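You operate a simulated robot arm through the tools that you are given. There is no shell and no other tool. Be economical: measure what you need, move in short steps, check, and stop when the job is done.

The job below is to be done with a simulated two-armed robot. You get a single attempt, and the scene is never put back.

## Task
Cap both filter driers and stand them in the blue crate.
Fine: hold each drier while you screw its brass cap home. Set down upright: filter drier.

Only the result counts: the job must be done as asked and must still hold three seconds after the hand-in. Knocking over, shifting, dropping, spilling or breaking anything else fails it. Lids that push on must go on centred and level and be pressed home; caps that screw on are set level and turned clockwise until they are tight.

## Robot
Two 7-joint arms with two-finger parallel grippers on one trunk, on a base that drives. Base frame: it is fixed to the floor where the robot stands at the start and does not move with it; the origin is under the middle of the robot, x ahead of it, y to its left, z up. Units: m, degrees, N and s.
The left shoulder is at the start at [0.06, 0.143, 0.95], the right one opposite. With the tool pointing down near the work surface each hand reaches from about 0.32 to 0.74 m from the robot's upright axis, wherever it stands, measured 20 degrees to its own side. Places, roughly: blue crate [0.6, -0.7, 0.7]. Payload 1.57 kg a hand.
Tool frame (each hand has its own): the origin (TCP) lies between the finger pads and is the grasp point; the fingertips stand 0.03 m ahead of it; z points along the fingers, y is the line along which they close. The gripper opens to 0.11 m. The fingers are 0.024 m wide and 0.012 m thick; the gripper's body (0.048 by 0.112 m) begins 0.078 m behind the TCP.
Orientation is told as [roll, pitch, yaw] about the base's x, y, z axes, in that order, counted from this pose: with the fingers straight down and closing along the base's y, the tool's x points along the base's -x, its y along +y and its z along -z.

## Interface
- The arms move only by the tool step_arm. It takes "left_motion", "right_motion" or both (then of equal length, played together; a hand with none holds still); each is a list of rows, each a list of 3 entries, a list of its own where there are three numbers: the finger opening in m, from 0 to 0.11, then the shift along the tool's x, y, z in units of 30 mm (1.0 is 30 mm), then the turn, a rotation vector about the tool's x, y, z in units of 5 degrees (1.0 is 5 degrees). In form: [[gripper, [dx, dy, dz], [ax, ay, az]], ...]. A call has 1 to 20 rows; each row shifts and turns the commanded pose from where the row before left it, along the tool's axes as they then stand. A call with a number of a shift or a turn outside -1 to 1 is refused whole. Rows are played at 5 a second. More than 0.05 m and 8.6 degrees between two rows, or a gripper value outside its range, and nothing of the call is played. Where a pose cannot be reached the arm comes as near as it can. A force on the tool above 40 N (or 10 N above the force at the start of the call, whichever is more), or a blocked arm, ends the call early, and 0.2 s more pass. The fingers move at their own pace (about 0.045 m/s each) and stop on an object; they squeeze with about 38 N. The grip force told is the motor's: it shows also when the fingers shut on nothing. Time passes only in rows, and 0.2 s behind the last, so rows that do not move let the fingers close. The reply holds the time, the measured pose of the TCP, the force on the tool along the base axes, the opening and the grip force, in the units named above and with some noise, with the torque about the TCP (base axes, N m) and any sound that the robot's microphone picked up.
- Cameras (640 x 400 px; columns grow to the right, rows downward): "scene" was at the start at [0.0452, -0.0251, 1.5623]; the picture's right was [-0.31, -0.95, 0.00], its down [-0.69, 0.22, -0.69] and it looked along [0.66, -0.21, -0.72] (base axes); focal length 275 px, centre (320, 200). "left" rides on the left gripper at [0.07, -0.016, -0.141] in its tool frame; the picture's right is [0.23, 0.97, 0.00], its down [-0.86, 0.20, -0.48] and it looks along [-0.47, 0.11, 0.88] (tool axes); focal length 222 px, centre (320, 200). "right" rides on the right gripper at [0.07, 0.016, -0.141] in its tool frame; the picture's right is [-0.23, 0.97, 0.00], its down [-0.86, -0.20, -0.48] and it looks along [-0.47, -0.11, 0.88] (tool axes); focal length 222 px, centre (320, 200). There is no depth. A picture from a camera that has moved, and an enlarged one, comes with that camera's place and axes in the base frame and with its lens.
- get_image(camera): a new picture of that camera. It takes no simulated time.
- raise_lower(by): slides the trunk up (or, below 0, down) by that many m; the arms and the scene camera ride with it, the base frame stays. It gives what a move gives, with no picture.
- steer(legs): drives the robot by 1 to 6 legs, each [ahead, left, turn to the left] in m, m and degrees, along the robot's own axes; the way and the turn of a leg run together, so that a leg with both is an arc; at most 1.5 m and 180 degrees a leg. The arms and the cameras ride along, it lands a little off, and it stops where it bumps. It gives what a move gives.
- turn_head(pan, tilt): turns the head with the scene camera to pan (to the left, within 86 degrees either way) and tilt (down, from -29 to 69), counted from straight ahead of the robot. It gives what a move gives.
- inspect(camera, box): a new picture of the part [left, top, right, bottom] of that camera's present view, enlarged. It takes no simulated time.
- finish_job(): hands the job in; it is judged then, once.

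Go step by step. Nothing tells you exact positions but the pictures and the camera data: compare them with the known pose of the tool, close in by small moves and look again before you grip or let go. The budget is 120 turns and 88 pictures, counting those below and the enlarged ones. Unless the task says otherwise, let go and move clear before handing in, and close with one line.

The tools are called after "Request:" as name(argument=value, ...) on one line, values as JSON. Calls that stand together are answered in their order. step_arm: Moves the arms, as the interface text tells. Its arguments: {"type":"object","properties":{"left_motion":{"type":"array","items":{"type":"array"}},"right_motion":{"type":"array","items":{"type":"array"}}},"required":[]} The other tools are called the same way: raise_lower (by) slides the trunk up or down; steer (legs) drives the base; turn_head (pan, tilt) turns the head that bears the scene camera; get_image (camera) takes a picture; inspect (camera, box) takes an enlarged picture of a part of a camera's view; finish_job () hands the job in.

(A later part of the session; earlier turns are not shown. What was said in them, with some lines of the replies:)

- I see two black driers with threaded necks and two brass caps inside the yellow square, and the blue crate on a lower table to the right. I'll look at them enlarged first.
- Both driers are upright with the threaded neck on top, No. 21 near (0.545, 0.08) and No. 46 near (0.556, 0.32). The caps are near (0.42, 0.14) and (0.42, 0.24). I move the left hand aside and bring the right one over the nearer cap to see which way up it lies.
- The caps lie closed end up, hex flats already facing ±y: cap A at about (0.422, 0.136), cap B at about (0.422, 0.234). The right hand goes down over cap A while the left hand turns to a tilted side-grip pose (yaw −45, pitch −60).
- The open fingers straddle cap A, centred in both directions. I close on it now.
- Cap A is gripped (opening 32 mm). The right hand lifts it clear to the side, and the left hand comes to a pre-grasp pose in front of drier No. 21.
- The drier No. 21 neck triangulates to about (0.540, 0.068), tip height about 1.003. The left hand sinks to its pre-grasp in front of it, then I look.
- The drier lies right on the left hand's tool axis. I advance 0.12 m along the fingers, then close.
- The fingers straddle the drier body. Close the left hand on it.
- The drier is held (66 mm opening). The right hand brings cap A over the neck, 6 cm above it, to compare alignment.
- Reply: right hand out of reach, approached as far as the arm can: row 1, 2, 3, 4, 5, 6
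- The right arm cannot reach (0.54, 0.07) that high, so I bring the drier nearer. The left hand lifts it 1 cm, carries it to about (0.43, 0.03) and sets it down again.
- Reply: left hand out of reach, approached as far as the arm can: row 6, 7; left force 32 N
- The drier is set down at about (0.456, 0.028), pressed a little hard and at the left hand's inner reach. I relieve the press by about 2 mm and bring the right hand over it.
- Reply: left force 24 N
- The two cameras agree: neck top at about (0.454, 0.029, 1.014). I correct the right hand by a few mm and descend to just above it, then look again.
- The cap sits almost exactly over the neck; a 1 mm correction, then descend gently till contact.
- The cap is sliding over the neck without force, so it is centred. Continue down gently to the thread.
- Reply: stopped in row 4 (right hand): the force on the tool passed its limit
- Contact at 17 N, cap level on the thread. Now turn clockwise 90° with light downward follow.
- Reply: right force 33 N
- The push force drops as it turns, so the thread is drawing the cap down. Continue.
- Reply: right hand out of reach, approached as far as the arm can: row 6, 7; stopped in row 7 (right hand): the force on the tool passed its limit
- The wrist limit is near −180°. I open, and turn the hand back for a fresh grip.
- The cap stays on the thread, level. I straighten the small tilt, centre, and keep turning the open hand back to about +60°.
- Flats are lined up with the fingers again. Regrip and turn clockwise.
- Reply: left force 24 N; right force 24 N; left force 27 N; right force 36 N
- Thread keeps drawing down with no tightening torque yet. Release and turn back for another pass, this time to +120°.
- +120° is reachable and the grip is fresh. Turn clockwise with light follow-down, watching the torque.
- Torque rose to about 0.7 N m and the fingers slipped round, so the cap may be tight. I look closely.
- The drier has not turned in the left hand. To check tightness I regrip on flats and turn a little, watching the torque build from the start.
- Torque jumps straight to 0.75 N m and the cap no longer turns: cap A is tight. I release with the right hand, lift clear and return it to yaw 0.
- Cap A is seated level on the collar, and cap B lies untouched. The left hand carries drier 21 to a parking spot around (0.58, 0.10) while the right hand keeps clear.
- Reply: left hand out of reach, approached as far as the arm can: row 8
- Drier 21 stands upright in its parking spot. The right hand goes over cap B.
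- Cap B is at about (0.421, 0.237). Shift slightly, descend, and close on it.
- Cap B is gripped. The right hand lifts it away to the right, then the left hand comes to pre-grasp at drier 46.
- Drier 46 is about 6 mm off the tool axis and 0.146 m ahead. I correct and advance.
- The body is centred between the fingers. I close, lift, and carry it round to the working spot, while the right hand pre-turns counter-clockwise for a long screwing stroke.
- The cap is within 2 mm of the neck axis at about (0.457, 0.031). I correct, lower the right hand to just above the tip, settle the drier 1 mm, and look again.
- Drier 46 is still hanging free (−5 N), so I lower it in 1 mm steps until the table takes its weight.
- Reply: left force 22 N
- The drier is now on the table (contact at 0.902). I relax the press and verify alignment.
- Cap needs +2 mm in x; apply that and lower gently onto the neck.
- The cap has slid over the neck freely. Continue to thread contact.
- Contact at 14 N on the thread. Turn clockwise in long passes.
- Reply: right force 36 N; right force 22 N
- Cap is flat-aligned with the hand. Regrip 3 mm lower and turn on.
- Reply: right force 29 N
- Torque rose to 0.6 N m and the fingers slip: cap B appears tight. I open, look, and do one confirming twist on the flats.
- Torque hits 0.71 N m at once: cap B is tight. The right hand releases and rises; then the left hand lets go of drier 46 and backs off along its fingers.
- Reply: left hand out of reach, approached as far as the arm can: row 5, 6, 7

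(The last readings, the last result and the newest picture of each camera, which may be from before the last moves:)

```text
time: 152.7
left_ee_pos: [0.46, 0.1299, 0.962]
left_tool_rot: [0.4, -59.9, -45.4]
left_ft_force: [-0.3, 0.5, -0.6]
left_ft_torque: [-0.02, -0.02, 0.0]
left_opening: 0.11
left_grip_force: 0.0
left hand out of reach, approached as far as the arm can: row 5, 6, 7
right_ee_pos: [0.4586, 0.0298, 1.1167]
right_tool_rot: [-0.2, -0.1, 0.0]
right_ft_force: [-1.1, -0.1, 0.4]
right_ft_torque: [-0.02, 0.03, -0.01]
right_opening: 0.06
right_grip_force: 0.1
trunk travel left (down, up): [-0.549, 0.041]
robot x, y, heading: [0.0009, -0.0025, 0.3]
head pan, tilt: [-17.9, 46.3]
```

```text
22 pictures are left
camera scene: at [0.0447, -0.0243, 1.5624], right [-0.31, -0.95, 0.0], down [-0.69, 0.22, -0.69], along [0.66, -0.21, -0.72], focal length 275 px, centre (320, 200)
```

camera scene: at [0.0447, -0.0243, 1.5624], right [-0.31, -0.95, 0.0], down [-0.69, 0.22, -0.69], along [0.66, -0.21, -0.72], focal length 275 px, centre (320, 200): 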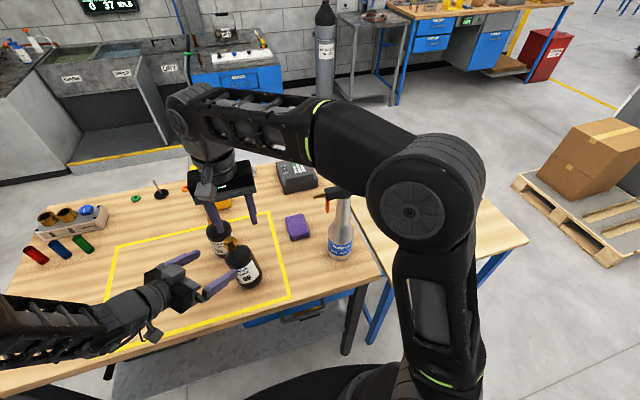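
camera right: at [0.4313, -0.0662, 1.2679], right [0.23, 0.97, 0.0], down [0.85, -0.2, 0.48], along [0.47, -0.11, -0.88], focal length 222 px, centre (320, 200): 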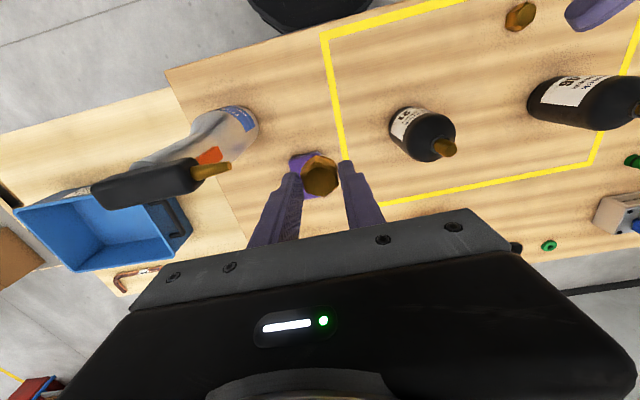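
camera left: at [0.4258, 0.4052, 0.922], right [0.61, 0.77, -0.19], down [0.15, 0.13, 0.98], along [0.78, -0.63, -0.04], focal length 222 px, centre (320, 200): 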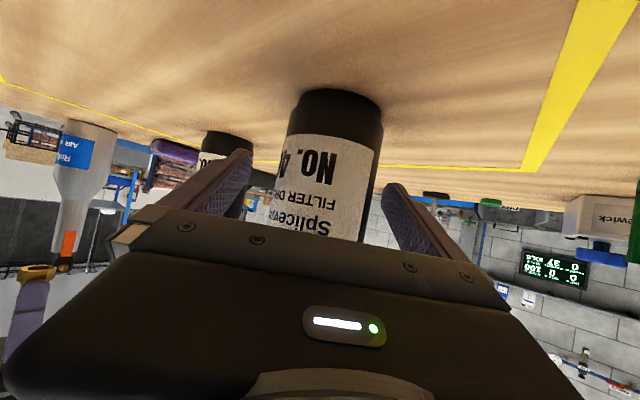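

Both driers stand upright. The left hand goes up and away; the right hand opens fully above drier 46 and I check centring.

Request:
step_arm(left_motion=[[0.11, [-0.186, 0.655, -0.863], [0, 0, 0]], [0.11, [-0.186, 0.655, -0.863], [0, 0, 0]], [0.11, [-0.186, 0.655, -0.863], [0, 0, 0]], [0.11, [-0.186, 0.655, -0.863], [0, 0, 0]], [0.11, [-0.186, 0.655, -0.863], [0, 0, 0]], [0.11, [-0.186, 0.655, -0.863], [0, 0, 0]], [0.11, [-0.186, 0.655, -0.863], [0, 0, 0]], [0.11, [-0.186, 0.655, -0.863], [0, 0, 0]], [0.11, [-0.186, 0.655, -0.863], [0, 0, 0]]], right_motion=[[0.11, [0, 0, 0], [0, 0, 0]], [0.11, [0, 0, 0], [0, 0, 0]], [0.11, [0, 0, 0], [0, 0, 0]], [0.11, [0, 0, 0], [0, 0, 0]], [0.11, [0, 0, 0], [0, 0, 0]], [0.11, [0, 0, 0], [0, 0, 0]], [0.11, [0, 0, 0], [0, 0, 0]], [0.11, [0, 0, 0], [0, 0, 0]], [0.11, [0, 0, 0], [0, 0, 0]]])

Request:
inspect(camera="right", box=[200, 60, 440, 210])

```text
time: 154.7
left_ee_pos: [0.4625, 0.381, 1.1208]
left_tool_rot: [0.1, -59.8, -45.3]
left_ft_force: [-0.1, 0.6, -1.1]
left_ft_torque: [-0.04, 0.01, 0.01]
left_opening: 0.11
left_grip_force: 0.0
right_ee_pos: [0.4584, 0.0296, 1.1166]
right_tool_rot: [-0.2, 0.1, -0.1]
right_ft_force: [0.1, 0.8, -0.4]
right_ft_torque: [-0.04, 0.02, 0.0]
right_opening: 0.1102
right_grip_force: 0.0
trunk travel left (down, up): [-0.549, 0.041]
robot x, y, heading: [-0.0017, 0.001, 0.1]
head pan, tilt: [-17.9, 46.3]
```

```text
2.67 times, centred on (320, 135) of right
camera zoom: at [0.3898, 0.0471, 1.2573], right [0.23, 0.97, 0.0], down [0.85, -0.2, 0.48], along [0.47, -0.11, -0.88], focal length 592 px, centre (320, 373)
```

zoom: 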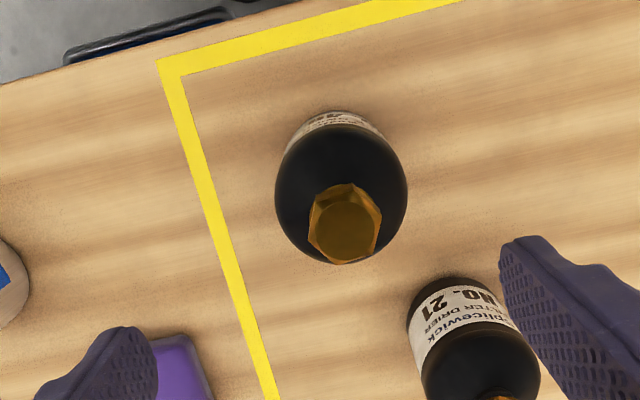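

Drier 46 shifted a centimetre on release; it now stands at about (0.458, 0.042). I shift, descend over it with the fingers either side of the body, and close.

Request:
step_arm(right_motion=[[0.11, [0, 0.41, 0], [0, 0, 0]], [0.11, [0, 0, 0.78], [0, 0, 0]], [0.11, [0, 0, 0.78], [0, 0, 0]], [0.11, [0, 0, 0.78], [0, 0, 0]], [0.11, [0, 0, 0.78], [0, 0, 0]], [0.11, [0, 0, 0.78], [0, 0, 0]], [0.11, [0, 0, 0.78], [0, 0, 0]], [0.11, [0, 0, 0.78], [0, 0, 0]], [0.11, [0, 0, 0], [0, 0, 0]]])

Request:
get_image(camera="right")

```text
time: 156.7
left_ee_pos: [0.4622, 0.3809, 1.1206]
left_tool_rot: [0.3, -59.8, -45.5]
left_ft_force: [0.6, -0.3, -0.4]
left_ft_torque: [-0.03, -0.02, 0.02]
left_opening: 0.1101
left_grip_force: 0.1
right_ee_pos: [0.459, 0.0426, 0.9501]
right_tool_rot: [-0.1, 0.0, 0.1]
right_ft_force: [0.3, 0.3, -0.6]
right_ft_torque: [-0.02, -0.01, 0.0]
right_opening: 0.11
right_grip_force: 0.1
trunk travel left (down, up): [-0.549, 0.041]
robot x, y, heading: [0.0002, -0.0004, -0.1]
head pan, tilt: [-17.9, 46.3]
```

```text
20 pictures are left
camera right: at [0.39, 0.0596, 1.091], right [0.23, 0.97, 0.0], down [0.85, -0.2, 0.48], along [0.47, -0.11, -0.88], focal length 222 px, centre (320, 200)
```

right: 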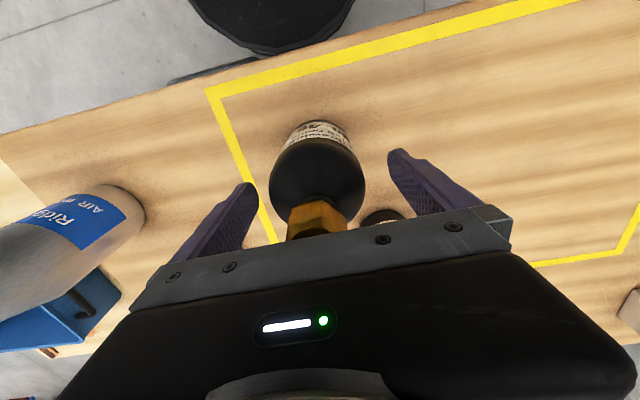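

Centred. Close on the body, lift drier 46 up and a little to the right, while the left hand turns back to straight down.

Request:
step_arm(left_motion=[[0.11, [0, 0, 0], [0, 1, 0]], [0.11, [0, 0, 0], [0, 1, 0]], [0.11, [0, 0, 0], [0, 1, 0]], [0.11, [0, 0, 0], [0, 1, 0]], [0.11, [0, 0, 0], [0, 1, 0]], [0.11, [0, 0, 0], [0, 1, 0]], [0.11, [0, 0, 0], [0, 1, 0]], [0.11, [0, 0, 0], [0, 1, 0]], [0.11, [0, 0, 0], [0, 1, 0]], [0.11, [0, 0, 0], [0, 1, 0]], [0.11, [0, 0, 0], [0, 1, 0]], [0.11, [0, 0, 0], [0, 1, 0]], [0.11, [0, 0, 0], [0, 0, -1]], [0.11, [0, 0, 0], [0, 0, -1]], [0.11, [0, 0, 0], [0, 0, -1]], [0.11, [0, 0, 0], [0, 0, -1]], [0.11, [0, 0, 0], [0, 0, -1]], [0.11, [0, 0, 0], [0, 0, -1]], [0.11, [0, 0, 0], [0, 0, -1]], [0.11, [0, 0, 0], [0, 0, -1]]], right_motion=[[0.0, [0, 0, 0], [0, 0, 0]], [0.0, [0, 0, 0], [0, 0, 0]], [0.0, [0, 0, 0], [0, 0, 0]], [0.0, [0, 0, 0], [0, 0, 0]], [0.0, [0, 0, -0.4], [0, 0, 0]], [0.0, [0, 0, -0.8], [0, 0, 0]], [0.0, [0, 0, -0.9], [0, 0, 0]], [0.0, [0, 0, -0.9], [0, 0, 0]], [0.0, [0, 0, -0.9], [0, 0, 0]], [0.0, [0, 0, -0.9], [0, 0, 0]], [0.0, [0, 0, -0.9], [0, 0, 0]], [0.0, [0.5, -0.7, 0], [0, 0, 0]], [0.0, [0.5, -0.7, 0], [0, 0, 0]], [0.0, [0.5, -0.7, 0], [0, 0, 0]], [0.0, [0.5, -0.7, 0], [0, 0, 0]], [0.0, [0, 0, 0], [0, 0, 0]], [0.0, [0, 0, 0], [0, 0, 0]], [0.0, [0, 0, 0], [0, 0, 0]], [0.0, [0, 0, 0], [0, 0, 0]], [0.0, [0, 0, 0], [0, 0, 0]]])

Request:
get_image(camera="left")

Request:
get_image(camera="scene")

```text
time: 160.9
left_ee_pos: [0.4623, 0.3797, 1.1242]
left_tool_rot: [0.2, 0.0, -5.0]
left_ft_force: [0.2, -0.8, 0.6]
left_ft_torque: [-0.03, 0.02, -0.02]
left_opening: 0.1099
left_grip_force: 0.1
right_ee_pos: [0.3972, -0.0384, 1.1152]
right_tool_rot: [-0.2, 0.0, -0.1]
right_ft_force: [1.7, 0.6, -6.0]
right_ft_torque: [0.0, -0.05, 0.03]
right_opening: 0.0658
right_grip_force: 37.6
right hand out of reach, approached as far as the arm can: row 11
trunk travel left (down, up): [-0.549, 0.041]
robot x, y, heading: [0.0008, 0.0008, 0.2]
head pan, tilt: [-17.9, 46.3]
```

```text
19 pictures are left
camera left: at [0.3926, 0.3697, 1.2656], right [-0.14, 0.99, 0.0], down [0.87, 0.12, 0.48], along [0.47, 0.07, -0.88], focal length 222 px, centre (320, 200)
```

left: 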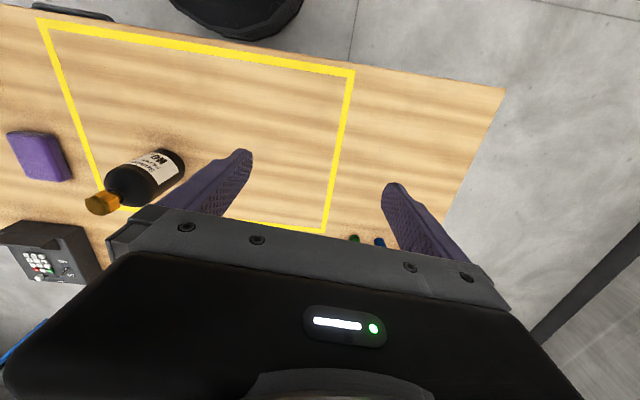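

```text
18 pictures are left
camera scene: at [0.0457, -0.025, 1.5623], right [-0.31, -0.95, 0.0], down [-0.69, 0.22, -0.69], along [0.66, -0.21, -0.72], focal length 275 px, centre (320, 200)
```

scene: 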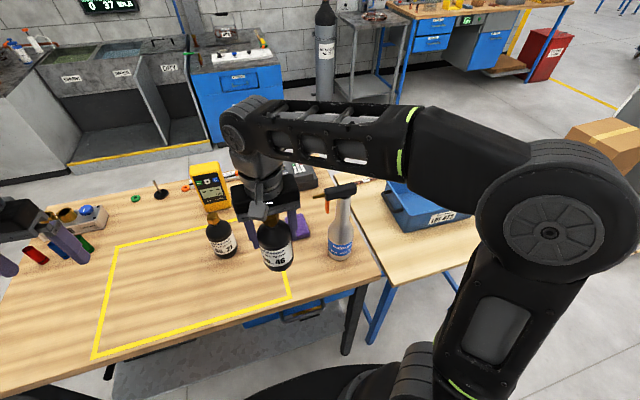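

Drier 46 is lifted and 21 is at about (0.577, 0.102). The left hand comes in low in front of it (reach is better there), then I look.

Request:
step_arm(left_motion=[[0.11, [0, 0, 0], [0, 0, -1]], [0.11, [0, -0.92, 0.41], [0, 0, 0]], [0.11, [0, -0.92, 0.41], [0, 0, 0]], [0.11, [0, -0.92, 0.41], [0, 0, 0]], [0.11, [0, -0.92, 0.41], [0, 0, 0]], [0.11, [0, -0.92, 0.41], [0, 0, 0]], [0.11, [0, -0.92, 0.41], [0, 0, 0]], [0.11, [0, -0.92, 0.41], [0, 0, 0]], [0.11, [0, -0.92, 0.41], [0, 0, 0]], [0.11, [0, -0.92, 0.41], [0, 0, 0]], [0.11, [0, -0.92, 0.41], [0, 0, 0]], [0.11, [0, 0, 0], [0, 0, 0]]])

Request:
get_image(camera="left")

```text
time: 163.5
left_ee_pos: [0.4615, 0.1028, 0.9999]
left_tool_rot: [0.2, 0.0, -0.2]
left_ft_force: [-0.3, 0.6, -0.2]
left_ft_torque: [0.0, -0.01, 0.02]
left_opening: 0.1099
left_grip_force: 0.1
right_ee_pos: [0.3958, -0.0395, 1.115]
right_tool_rot: [-0.2, -0.1, -0.1]
right_ft_force: [0.6, 0.6, -4.4]
right_ft_torque: [0.02, -0.02, -0.01]
right_opening: 0.0655
right_grip_force: 37.9
trunk travel left (down, up): [-0.549, 0.041]
robot x, y, heading: [-0.0001, 0.0024, 0.1]
head pan, tilt: [-17.9, 46.3]
```

```text
17 pictures are left
camera left: at [0.3925, 0.0865, 1.142], right [-0.23, 0.97, 0.0], down [0.86, 0.2, 0.48], along [0.47, 0.11, -0.88], focal length 222 px, centre (320, 200)
```

left: 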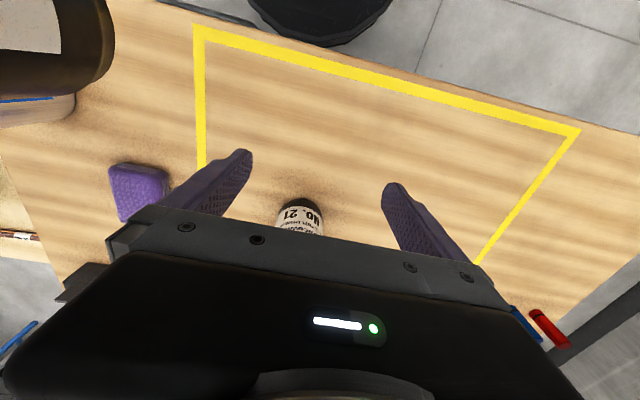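

Aligned. Slide forward so the fingers straddle the drier, then down.

Request:
step_arm(left_motion=[[0.11, [-0.77, -0.02, 0], [0, 0, 0]], [0.11, [-0.77, -0.02, 0], [0, 0, 0]], [0.11, [-0.77, -0.02, 0], [0, 0, 0]], [0.11, [-0.77, -0.02, 0], [0, 0, 0]], [0.11, [-0.77, 0, 0], [0, 0, 0]], [0.11, [0, 0, 0.8], [0, 0, 0]], [0.11, [0, 0, 0.8], [0, 0, 0]], [0.11, [0, 0, 0], [0, 0, 0]]])

Request:
get_image(camera="left")

```text
time: 165.3
left_ee_pos: [0.5741, 0.1032, 0.9508]
left_tool_rot: [0.2, 0.0, -0.1]
left_ft_force: [0.7, 0.2, -0.2]
left_ft_torque: [-0.01, -0.03, 0.01]
left_opening: 0.11
left_grip_force: 0.0
right_ee_pos: [0.3959, -0.0395, 1.1154]
right_tool_rot: [0.0, 0.0, -0.1]
right_ft_force: [0.1, 0.1, -6.1]
right_ft_torque: [-0.02, -0.01, 0.0]
right_opening: 0.0659
right_grip_force: 37.8
trunk travel left (down, up): [-0.549, 0.041]
robot x, y, heading: [-0.0032, 0.0017, 0.1]
head pan, tilt: [-17.9, 46.3]
```

```text
16 pictures are left
camera left: at [0.5055, 0.0867, 1.0937], right [-0.23, 0.97, 0.0], down [0.86, 0.2, 0.48], along [0.47, 0.11, -0.88], focal length 222 px, centre (320, 200)
```

left: 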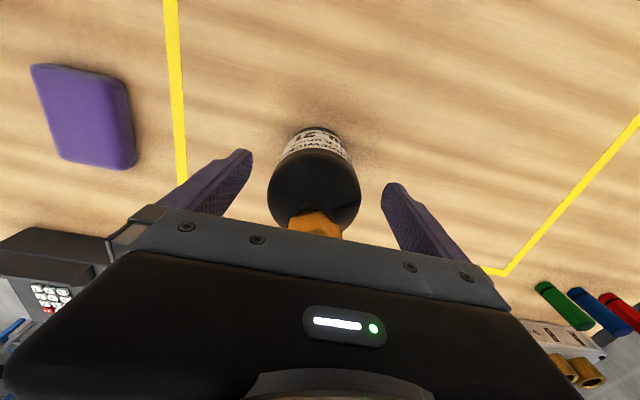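

Centred. Close, lift and bring drier 21 back close to the robot.

Request:
step_arm(left_motion=[[0.0, [0, 0, 0], [0, 0, 0]], [0.0, [0, 0, 0], [0, 0, 0]], [0.0, [0, 0, 0], [0, 0, 0]], [0.0, [0, 0, 0], [0, 0, 0]], [0.0, [0, 0, -0.5], [0, 0, 0]], [0.0, [0, 0, -0.8], [0, 0, 0]], [0.0, [0.3, 0, -0.8], [0, 0, 0]], [0.0, [0.9, 0.4, -0.7], [0, 0, 0]], [0.0, [0.9, 0.4, -0.7], [0, 0, 0]], [0.0, [0.9, 0.4, -0.7], [0, 0, 0]], [0.0, [0.9, 0.4, -0.7], [0, 0, 0]], [0.0, [0.9, 0.4, -0.5], [0, 0, 0]], [0.0, [0.5, 0, -0.5], [0, 0, 0]], [0.0, [0, 0, 0], [0, 0, 0]]])

```text
time: 168.3
left_ee_pos: [0.4185, 0.1628, 1.1273]
left_tool_rot: [0.2, -0.1, -0.1]
left_ft_force: [-0.1, -0.6, -5.8]
left_ft_torque: [0.02, 0.03, -0.05]
left_opening: 0.0659
left_grip_force: 38.4
right_ee_pos: [0.3987, -0.0391, 1.1159]
right_tool_rot: [-0.2, 0.1, -0.1]
right_ft_force: [-1.1, 0.5, -5.0]
right_ft_torque: [0.02, -0.01, 0.0]
right_opening: 0.0655
right_grip_force: 38.2
trunk travel left (down, up): [-0.549, 0.041]
robot x, y, heading: [0.0032, -0.0037, -0.0]
head pan, tilt: [-17.9, 46.3]
```

Both capped driers are held from above. I back the robot off, drive right along the tables to the crate, and look.

Request:
steer(legs=[[-0.15, 0, 0], [0, -0.64, 0]])

Request:
turn_head(pan=0, tilt=46)

Request:
get_image(camera="scene")

```text
time: 172.8
left_ee_pos: [0.2692, -0.4545, 1.1278]
left_tool_rot: [0.2, 0.0, 0.1]
left_ft_force: [-0.7, 0.4, -5.2]
left_ft_torque: [0.0, 0.03, 0.0]
left_opening: 0.0663
left_grip_force: 37.9
right_ee_pos: [0.2491, -0.6561, 1.1164]
right_tool_rot: [-0.2, 0.0, 0.1]
right_ft_force: [-0.3, -0.1, -4.9]
right_ft_torque: [0.01, -0.05, 0.02]
right_opening: 0.0656
right_grip_force: 38.0
trunk travel left (down, up): [-0.549, 0.041]
robot x, y, heading: [-0.1485, -0.6178, 0.2]
head pan, tilt: [-17.9, 46.3]
```

```text
time: 173.6
left_ee_pos: [0.2696, -0.4537, 1.1277]
left_tool_rot: [0.2, 0.1, 0.1]
left_ft_force: [0.0, -0.3, -5.4]
left_ft_torque: [0.0, 0.05, -0.01]
left_opening: 0.0661
left_grip_force: 38.2
right_ee_pos: [0.2478, -0.6559, 1.116]
right_tool_rot: [-0.2, 0.0, 0.0]
right_ft_force: [-0.1, -0.2, -5.5]
right_ft_torque: [0.0, -0.02, -0.02]
right_opening: 0.0656
right_grip_force: 37.9
trunk travel left (down, up): [-0.549, 0.041]
robot x, y, heading: [-0.1471, -0.6173, 0.1]
head pan, tilt: [0.0, 46.0]
```

```text
15 pictures are left
camera scene: at [-0.0981, -0.6187, 1.5628], right [0.0, -1.0, 0.0], down [-0.72, 0.0, -0.69], along [0.69, 0.0, -0.72], focal length 275 px, centre (320, 200)
```

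scene: 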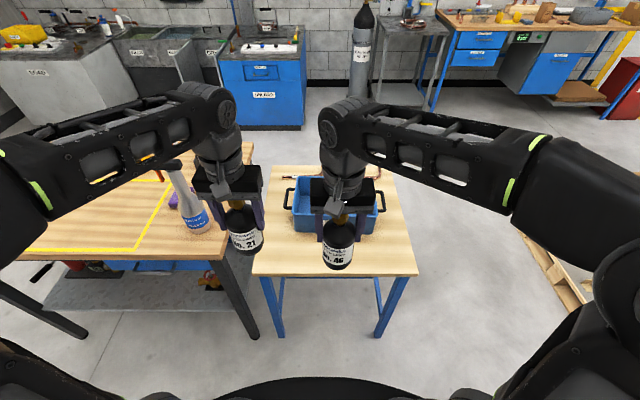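

The crate is directly ahead. I enlarge it to triangulate its position.

Request:
inspect(camera="scene", box=[250, 150, 430, 262])

Request:
get_image(camera="right")

```text
3.56 times, centred on (340, 206) of scene
camera zoom: at [-0.0981, -0.6187, 1.5628], right [0.0, -1.0, 0.0], down [-0.72, 0.0, -0.69], along [0.69, 0.0, -0.72], focal length 979 px, centre (249, 179)
```

zoom: 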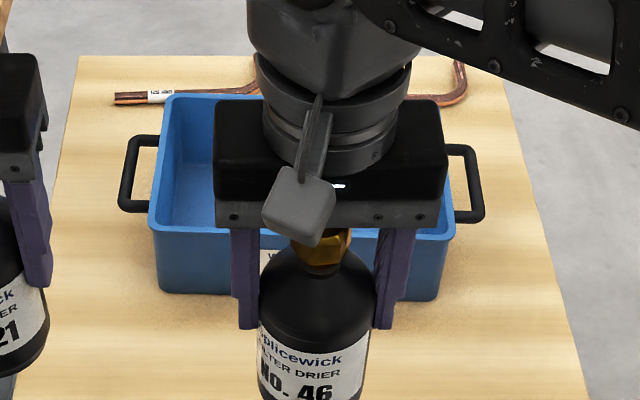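

```text
13 pictures are left
camera right: at [0.1793, -0.6396, 1.2558], right [0.23, 0.97, 0.0], down [0.86, -0.2, 0.48], along [0.47, -0.11, -0.88], focal length 222 px, centre (320, 200)
```

right: 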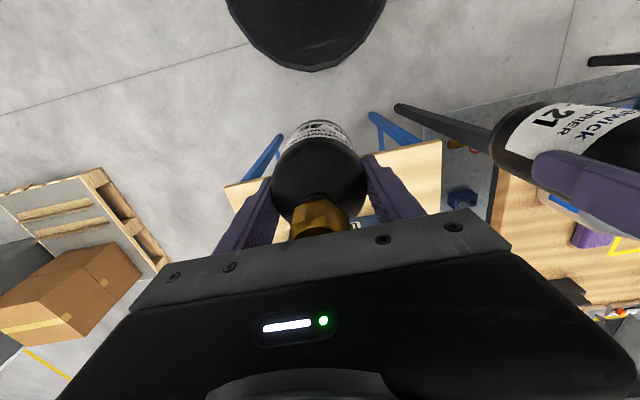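

Crate rim: x 0.545–0.75, y −0.52 to −0.83, rim z ≈ 0.817, floor ≈ 0.70. I drive forward 0.2 m to bring it within reach.

Request:
steer(legs=[[0.2, -0.04, 0]])

```text
time: 175.2
left_ee_pos: [0.471, -0.4926, 1.127]
left_tool_rot: [0.2, 0.0, 0.2]
left_ft_force: [0.2, 0.1, -5.1]
left_ft_torque: [0.01, 0.04, -0.01]
left_opening: 0.066
left_grip_force: 37.9
right_ee_pos: [0.45, -0.6948, 1.1155]
right_tool_rot: [-0.2, 0.1, 0.2]
right_ft_force: [0.7, 0.2, -6.1]
right_ft_torque: [0.01, 0.04, -0.03]
right_opening: 0.0657
right_grip_force: 37.8
trunk travel left (down, up): [-0.549, 0.041]
robot x, y, heading: [0.0533, -0.6563, 0.3]
head pan, tilt: [0.0, 46.0]
```

Request:
step_arm(right_motion=[[0.0, [-0.72, -0.167, 0.62], [0, 0, 0]], [0.0, [-0.72, -0.167, 0.62], [0, 0, 0]], [0.0, [-0.72, -0.167, 0.62], [0, 0, 0]], [0.0, [-0.72, -0.167, 0.62], [0, 0, 0]], [0.0, [-0.72, -0.167, 0.62], [0, 0, 0]], [0.0, [-0.72, -0.167, 0.62], [0, 0, 0]], [0.0, [-0.72, -0.167, 0.62], [0, 0, 0]], [0.0, [-0.72, -0.167, 0.62], [0, 0, 0]], [0.0, [-0.72, -0.167, 0.62], [0, 0, 0]], [0.0, [0, 0, 0], [0, 0, 0]]])

Request:
get_image(camera="right")

Request:
get_image(camera="scene")

```text
time: 177.4
left_ee_pos: [0.4699, -0.4923, 1.1279]
left_tool_rot: [0.2, -0.1, 0.2]
left_ft_force: [-0.5, -0.5, -5.0]
left_ft_torque: [-0.01, -0.02, -0.01]
left_opening: 0.0662
left_grip_force: 38.4
right_ee_pos: [0.6435, -0.7391, 0.9477]
right_tool_rot: [-0.1, 0.0, 0.2]
right_ft_force: [0.5, 0.1, -5.7]
right_ft_torque: [-0.01, -0.01, 0.02]
right_opening: 0.0656
right_grip_force: 38.0
trunk travel left (down, up): [-0.549, 0.041]
robot x, y, heading: [0.0541, -0.6591, 0.3]
head pan, tilt: [0.0, 46.0]
```

```text
12 pictures are left
camera right: at [0.574, -0.723, 1.0889], right [0.22, 0.97, 0.0], down [0.86, -0.2, 0.48], along [0.47, -0.11, -0.88], focal length 222 px, centre (320, 200)
```

right: 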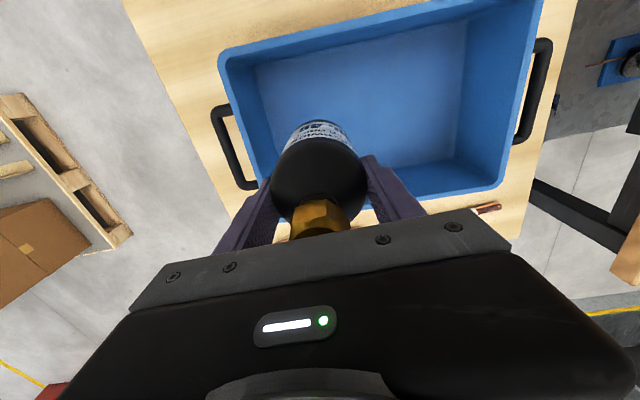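

```text
11 pictures are left
camera scene: at [0.1024, -0.6576, 1.5628], right [0.0, -1.0, 0.0], down [-0.72, 0.0, -0.69], along [0.69, 0.0, -0.72], focal length 275 px, centre (320, 200)
```

scene: 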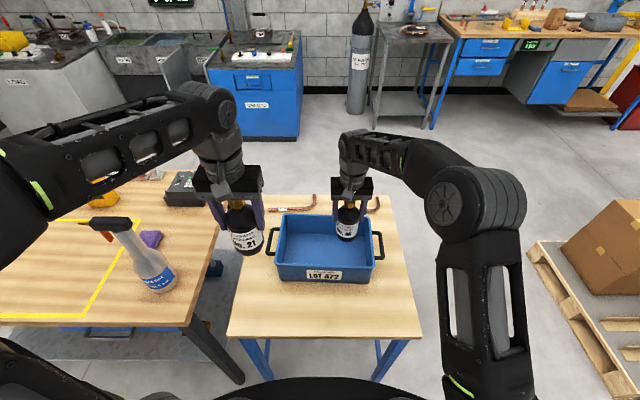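

Drier 46 hangs inside the crate's outline. I lower it to just above the floor.

Request:
step_arm(right_motion=[[0.0, [-0.05, 0.3, 0], [0, 0, 0]], [0.0, [0, 0, 0.75], [0, 0, 0]], [0.0, [0, 0, 0.75], [0, 0, 0]], [0.0, [0, 0, 0.75], [0, 0, 0]], [0.0, [0, 0, 0.75], [0, 0, 0]], [0.0, [0, 0, 0.75], [0, 0, 0]], [0.0, [0, 0, 0.6], [0, 0, 0]], [0.0, [0, 0, 0], [0, 0, 0]]])

Request:
step_arm(right_motion=[[0.0, [0, 0, 0.08], [0, 0, 0]], [0.0, [0, 0, 0.08], [0, 0, 0]], [0.0, [0, 0, 0.08], [0, 0, 0]], [0.0, [0, 0, 0], [0, 0, 0]]])

```text
time: 179.2
left_ee_pos: [0.4687, -0.4919, 1.1289]
left_tool_rot: [0.2, 0.0, 0.1]
left_ft_force: [0.4, 0.0, -5.6]
left_ft_torque: [-0.01, 0.05, 0.02]
left_opening: 0.0661
left_grip_force: 37.7
right_ee_pos: [0.6466, -0.7312, 0.8204]
right_tool_rot: [0.1, -0.6, 0.1]
right_ft_force: [4.1, -2.1, 31.0]
right_ft_torque: [-0.04, -0.09, 0.12]
right_opening: 0.0659
right_grip_force: 38.1
trunk travel left (down, up): [-0.549, 0.041]
robot x, y, heading: [0.0542, -0.6607, 0.4]
head pan, tilt: [0.0, 46.0]
```

```text
time: 180.2
left_ee_pos: [0.4677, -0.493, 1.129]
left_tool_rot: [0.2, -0.1, 0.2]
left_ft_force: [-0.1, -1.3, -5.5]
left_ft_torque: [0.03, 0.03, 0.0]
left_opening: 0.0658
left_grip_force: 38.2
right_ee_pos: [0.6446, -0.7302, 0.8136]
right_tool_rot: [-0.2, -0.3, 0.1]
right_ft_force: [3.5, 1.2, 31.7]
right_ft_torque: [0.23, -0.09, -0.04]
right_opening: 0.0657
right_grip_force: 37.5
trunk travel left (down, up): [-0.549, 0.041]
robot x, y, heading: [0.0528, -0.6568, 0.3]
head pan, tilt: [0.0, 46.0]
```

The drier is on the crate floor (contact near 0.82). I relieve the pressure, and check it stands level before opening.

Request:
step_arm(right_motion=[[0.0, [0, 0, -0.1], [0, 0, 0]], [0.0, [0, 0, 0], [0, 0, 0]], [0.0, [0, 0, 0], [0, 0, 0]]])

Request:
inspect(camera="scene", box=[240, 160, 420, 272])

```text
time: 181.0
left_ee_pos: [0.4685, -0.4932, 1.1274]
left_tool_rot: [0.2, 0.0, 0.2]
left_ft_force: [0.3, 0.5, -5.9]
left_ft_torque: [-0.03, 0.04, 0.0]
left_opening: 0.0663
left_grip_force: 38.3
right_ee_pos: [0.6433, -0.7302, 0.8115]
right_tool_rot: [-0.2, 0.0, 0.2]
right_ft_force: [6.0, 1.6, 9.4]
right_ft_torque: [0.3, -0.9, 0.0]
right_opening: 0.0657
right_grip_force: 38.5
trunk travel left (down, up): [-0.549, 0.041]
robot x, y, heading: [0.052, -0.6567, 0.2]
head pan, tilt: [0.0, 46.0]
```

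```text
3.56 times, centred on (330, 216) of scene
camera zoom: at [0.102, -0.6572, 1.5627], right [0.0, -1.0, 0.0], down [-0.72, 0.0, -0.69], along [0.69, 0.0, -0.72], focal length 979 px, centre (284, 143)
```

zoom: 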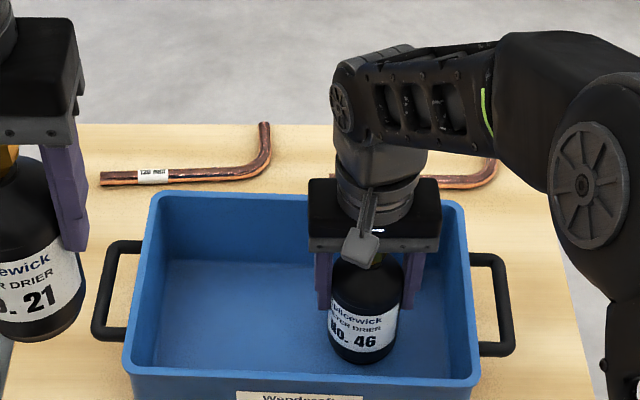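

It stands level, clear of all walls. Open slightly and lift straight up.

Request:
step_arm(right_motion=[[0.0, [0, 0, -0.03], [0, 0, 0]], [0.09, [0, 0, 0], [0, 0, 0]], [0.09, [0, 0, 0], [0, 0, 0]], [0.09, [0, 0, -0.3], [0, 0, 0]], [0.09, [0, 0, -0.6], [0, 0, 0]], [0.09, [0, 0, -0.9], [0, 0, 0]], [0.09, [0, 0, -0.9], [0, 0, 0]], [0.09, [0, 0, -0.9], [0, 0, 0]], [0.09, [0.5, -0.3, -0.9], [0, 0, 0]], [0.09, [0.9, -0.5, -0.6], [0, 0, 0]], [0.09, [0.9, -0.9, -0.6], [0, 0, 0]], [0.09, [0.9, -0.9, -0.3], [0, 0, 0]], [0.09, [0.9, -0.9, 0], [0, 0, 0]], [0.09, [0.9, -0.9, 0], [0, 0, 0]]])

Request:
inspect(camera="scene", box=[200, 130, 440, 280])

```text
time: 184.0
left_ee_pos: [0.468, -0.4943, 1.1282]
left_tool_rot: [0.2, 0.0, 0.2]
left_ft_force: [-0.4, 0.5, -5.0]
left_ft_torque: [0.01, 0.01, 0.01]
left_opening: 0.0662
left_grip_force: 38.3
right_ee_pos: [0.4916, -0.8617, 0.9942]
right_tool_rot: [-0.3, -0.1, 0.1]
right_ft_force: [-0.2, -0.9, 0.3]
right_ft_torque: [0.0, -0.03, -0.05]
right_opening: 0.09
right_grip_force: 0.0
trunk travel left (down, up): [-0.549, 0.041]
robot x, y, heading: [0.0509, -0.6604, 0.4]
head pan, tilt: [0.0, 46.0]
```

```text
2.67 times, centred on (320, 205) of scene
camera zoom: at [0.1015, -0.6582, 1.5628], right [0.0, -1.0, 0.0], down [-0.72, 0.0, -0.69], along [0.69, 0.0, -0.72], focal length 734 px, centre (320, 187)
```

zoom: 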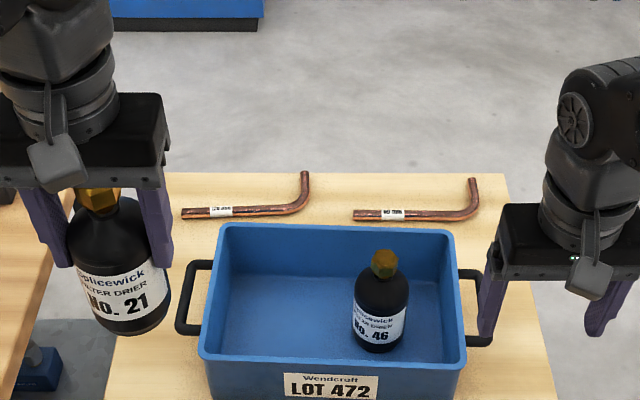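

Drier 46 stands upright in the crate. Now the left hand brings drier 21 over the left half.

Request:
step_arm(left_motion=[[0.0, [-0.656, -0.385, 0.678], [0, 0, 0]], [0.0, [-0.656, -0.385, 0.678], [0, 0, 0]], [0.0, [-0.656, -0.385, 0.678], [0, 0, 0]], [0.0, [-0.656, -0.385, 0.678], [0, 0, 0]], [0.0, [-0.656, -0.385, 0.678], [0, 0, 0]], [0.0, [-0.656, -0.385, 0.678], [0, 0, 0]], [0.0, [-0.656, -0.385, 0.678], [0, 0, 0]], [0.0, [-0.656, -0.385, 0.678], [0, 0, 0]], [0.0, [-0.656, -0.385, 0.678], [0, 0, 0]], [0.0, [0, 0, 0], [0, 0, 0]]])

Request:
get_image(camera="left")

```text
time: 186.2
left_ee_pos: [0.6493, -0.5963, 0.9426]
left_tool_rot: [0.2, 0.0, 0.1]
left_ft_force: [0.6, 0.0, -5.8]
left_ft_torque: [0.02, 0.03, -0.02]
left_opening: 0.066
left_grip_force: 37.6
right_ee_pos: [0.493, -0.8626, 0.9955]
right_tool_rot: [-0.2, 0.1, 0.1]
right_ft_force: [-0.6, -0.1, 0.7]
right_ft_torque: [-0.01, -0.02, 0.0]
right_opening: 0.0902
right_grip_force: 0.0
trunk travel left (down, up): [-0.549, 0.041]
robot x, y, heading: [0.0517, -0.6559, 0.4]
head pan, tilt: [0.0, 46.0]
```

```text
8 pictures are left
camera left: at [0.5802, -0.6132, 1.0848], right [-0.23, 0.97, 0.0], down [0.85, 0.2, 0.48], along [0.47, 0.11, -0.88], focal length 222 px, centre (320, 200)
```

left: 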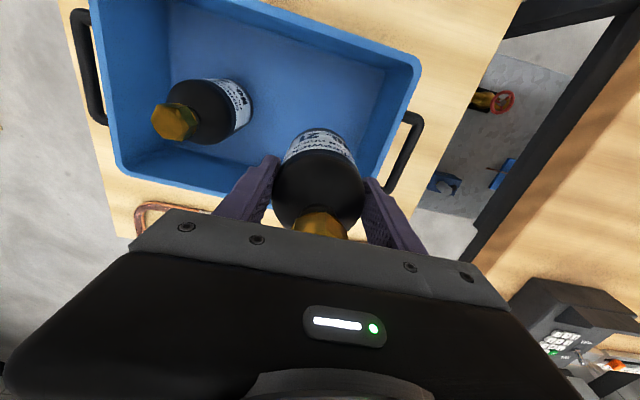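

Good; I shift 12 mm away from the side wall and lower to just above the floor.

Request:
step_arm(left_motion=[[0.0, [0.05, -0.4, 0], [0, 0, 0]], [0.0, [0, 0, 0.7], [0, 0, 0]], [0.0, [0, 0, 0.7], [0, 0, 0]], [0.0, [0, 0, 0.7], [0, 0, 0]], [0.0, [0, 0, 0.7], [0, 0, 0]], [0.0, [0, 0, 0.7], [0, 0, 0]], [0.0, [0, 0, 0], [0, 0, 0]]])

```text
time: 187.8
left_ee_pos: [0.6486, -0.6083, 0.8376]
left_tool_rot: [0.2, 0.0, 0.2]
left_ft_force: [0.3, 0.1, -5.7]
left_ft_torque: [0.01, 0.03, -0.01]
left_opening: 0.066
left_grip_force: 38.5
right_ee_pos: [0.4925, -0.8632, 0.9955]
right_tool_rot: [-0.2, 0.0, 0.2]
right_ft_force: [0.0, 0.3, 0.7]
right_ft_torque: [0.04, 0.02, 0.01]
right_opening: 0.0901
right_grip_force: 0.1
trunk travel left (down, up): [-0.549, 0.041]
robot x, y, heading: [0.0568, -0.6596, 0.2]
head pan, tilt: [0.0, 46.0]
```

Request:
step_arm(left_motion=[[0.0, [0, 0, 0.1], [0, 0, 0]], [0.0, [0, 0, 0.1], [0, 0, 0]], [0.0, [0, 0, 0.1], [0, 0, 0]], [0.0, [0, 0, 0.1], [0, 0, 0]], [0.0, [0, 0, 0], [0, 0, 0]]])

```text
time: 189.0
left_ee_pos: [0.6475, -0.6079, 0.8275]
left_tool_rot: [0.3, -0.1, 0.2]
left_ft_force: [-0.3, -0.1, -5.4]
left_ft_torque: [0.01, 0.02, -0.01]
left_opening: 0.066
left_grip_force: 38.1
right_ee_pos: [0.4936, -0.8615, 0.9954]
right_tool_rot: [-0.3, 0.1, 0.3]
right_ft_force: [-0.2, 1.0, 0.9]
right_ft_torque: [0.01, 0.01, 0.02]
right_opening: 0.0901
right_grip_force: 0.2
trunk travel left (down, up): [-0.549, 0.041]
robot x, y, heading: [0.0549, -0.656, 0.7]
head pan, tilt: [0.0, 46.0]
```

Request:
step_arm(left_motion=[[0.0, [0, 0, 0.08], [0, 0, 0]], [0.0, [0, 0, 0.08], [0, 0, 0]], [0.0, [0, 0, 0.08], [0, 0, 0]], [0.0, [0, 0, 0], [0, 0, 0]]])

```text
time: 190.0
left_ee_pos: [0.6465, -0.6085, 0.8254]
left_tool_rot: [0.1, -0.5, 0.1]
left_ft_force: [1.3, 3.4, 31.5]
left_ft_torque: [0.18, -0.29, 0.04]
left_opening: 0.0661
left_grip_force: 38.2
right_ee_pos: [0.4898, -0.8627, 0.9961]
right_tool_rot: [-0.2, -0.2, 0.1]
right_ft_force: [-0.1, -0.6, -0.1]
right_ft_torque: [0.03, 0.02, 0.0]
right_opening: 0.0899
right_grip_force: 0.0
trunk travel left (down, up): [-0.549, 0.041]
robot x, y, heading: [0.0534, -0.6565, 0.3]
head pan, tilt: [0.0, 46.0]
```

Contact. I relieve the pressure in small steps, open, and lift straight up.

Request:
step_arm(left_motion=[[0.0, [0, 0, -0.12], [0, 0, 0]], [0.0, [0, 0, 0], [0, 0, 0]]])

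```text
time: 190.6
left_ee_pos: [0.6466, -0.6076, 0.8243]
left_tool_rot: [0.1, -0.1, 0.1]
left_ft_force: [7.2, 1.4, 16.1]
left_ft_torque: [-0.2, -1.27, 0.13]
left_opening: 0.0663
left_grip_force: 38.3
right_ee_pos: [0.4925, -0.862, 0.9944]
right_tool_rot: [-0.1, -0.1, 0.2]
right_ft_force: [-0.4, 0.1, 0.4]
right_ft_torque: [-0.03, 0.0, 0.01]
right_opening: 0.0901
right_grip_force: 0.1
trunk travel left (down, up): [-0.549, 0.041]
robot x, y, heading: [0.0527, -0.6573, 0.1]
head pan, tilt: [0.0, 46.0]
```

Request:
step_arm(left_motion=[[0.0, [0, 0, -0.07], [0, 0, 0]], [0.0, [0, 0, 0], [0, 0, 0]], [0.09, [0, 0, 0], [0, 0, 0]], [0.09, [0, 0, 0], [0, 0, 0]], [0.09, [0, 0, 0], [0, 0, 0]], [0.09, [0, 0, -0.3], [0, 0, 0]], [0.09, [0, 0, -0.6], [0, 0, 0]], [0.09, [0, 0, -0.9], [0, 0, 0]], [0.09, [0, 0, -0.9], [0, 0, 0]], [0.09, [0, 0, -0.9], [0, 0, 0]], [0.09, [0.5, 0.3, -0.9], [0, 0, 0]], [0.09, [0.9, 0.5, -0.6], [0, 0, 0]], [0.09, [0.9, 0.7, -0.6], [0, 0, 0]], [0.09, [0.9, 0.7, -0.3], [0, 0, 0]], [0.09, [0.9, 0, 0], [0, 0, 0]]])

Request:
get_image(camera="scene")

Request:
inspect(camera="scene", box=[250, 170, 400, 264])

```text
time: 193.8
left_ee_pos: [0.5245, -0.5449, 1.0087]
left_tool_rot: [0.2, 0.0, 0.2]
left_ft_force: [-0.9, 0.4, -0.7]
left_ft_torque: [-0.03, 0.03, 0.04]
left_opening: 0.0899
left_grip_force: 0.0
right_ee_pos: [0.4918, -0.8637, 0.9955]
right_tool_rot: [-0.3, 0.0, 0.3]
right_ft_force: [-0.7, -0.1, 0.1]
right_ft_torque: [0.01, 0.01, 0.0]
right_opening: 0.0899
right_grip_force: 0.1
trunk travel left (down, up): [-0.549, 0.041]
robot x, y, heading: [0.0548, -0.6587, 0.3]
head pan, tilt: [0.0, 46.0]
```

```text
7 pictures are left
camera scene: at [0.1014, -0.6578, 1.5628], right [0.0, -1.0, 0.0], down [-0.72, 0.0, -0.69], along [0.69, 0.0, -0.72], focal length 275 px, centre (320, 200)
```

scene: 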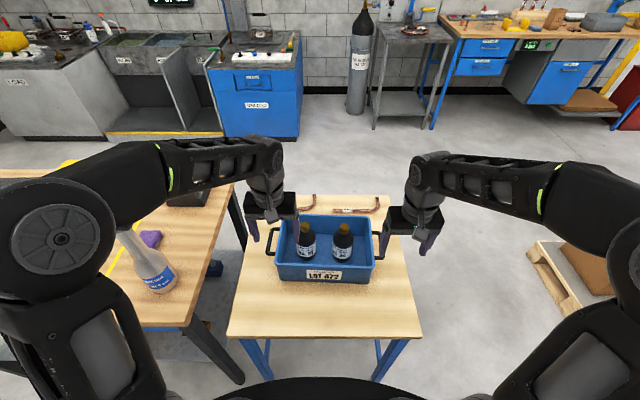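

```text
4.26 times, centred on (325, 217) of scene
camera zoom: at [0.1014, -0.6578, 1.5628], right [0.0, -1.0, 0.0], down [-0.72, 0.0, -0.69], along [0.69, 0.0, -0.72], focal length 1172 px, centre (299, 128)
```

zoom: 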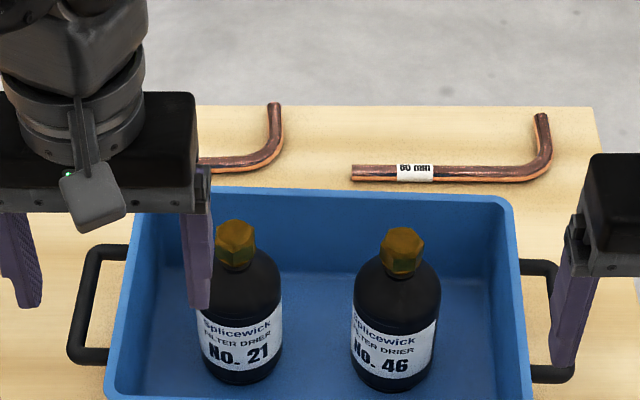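

Both driers stand upright in the blue crate, caps level and tight, and both hands are clear. Handing in.

Request:
finish_job()

```text
The job is handed in.
```

Drier No. 21 and drier No. 46 are both capped and standing upright in the blue crate. Both caps were turned clockwise until they would go no further and checked with one more twist. Each drier was held by the other hand while its cap was screwed on.
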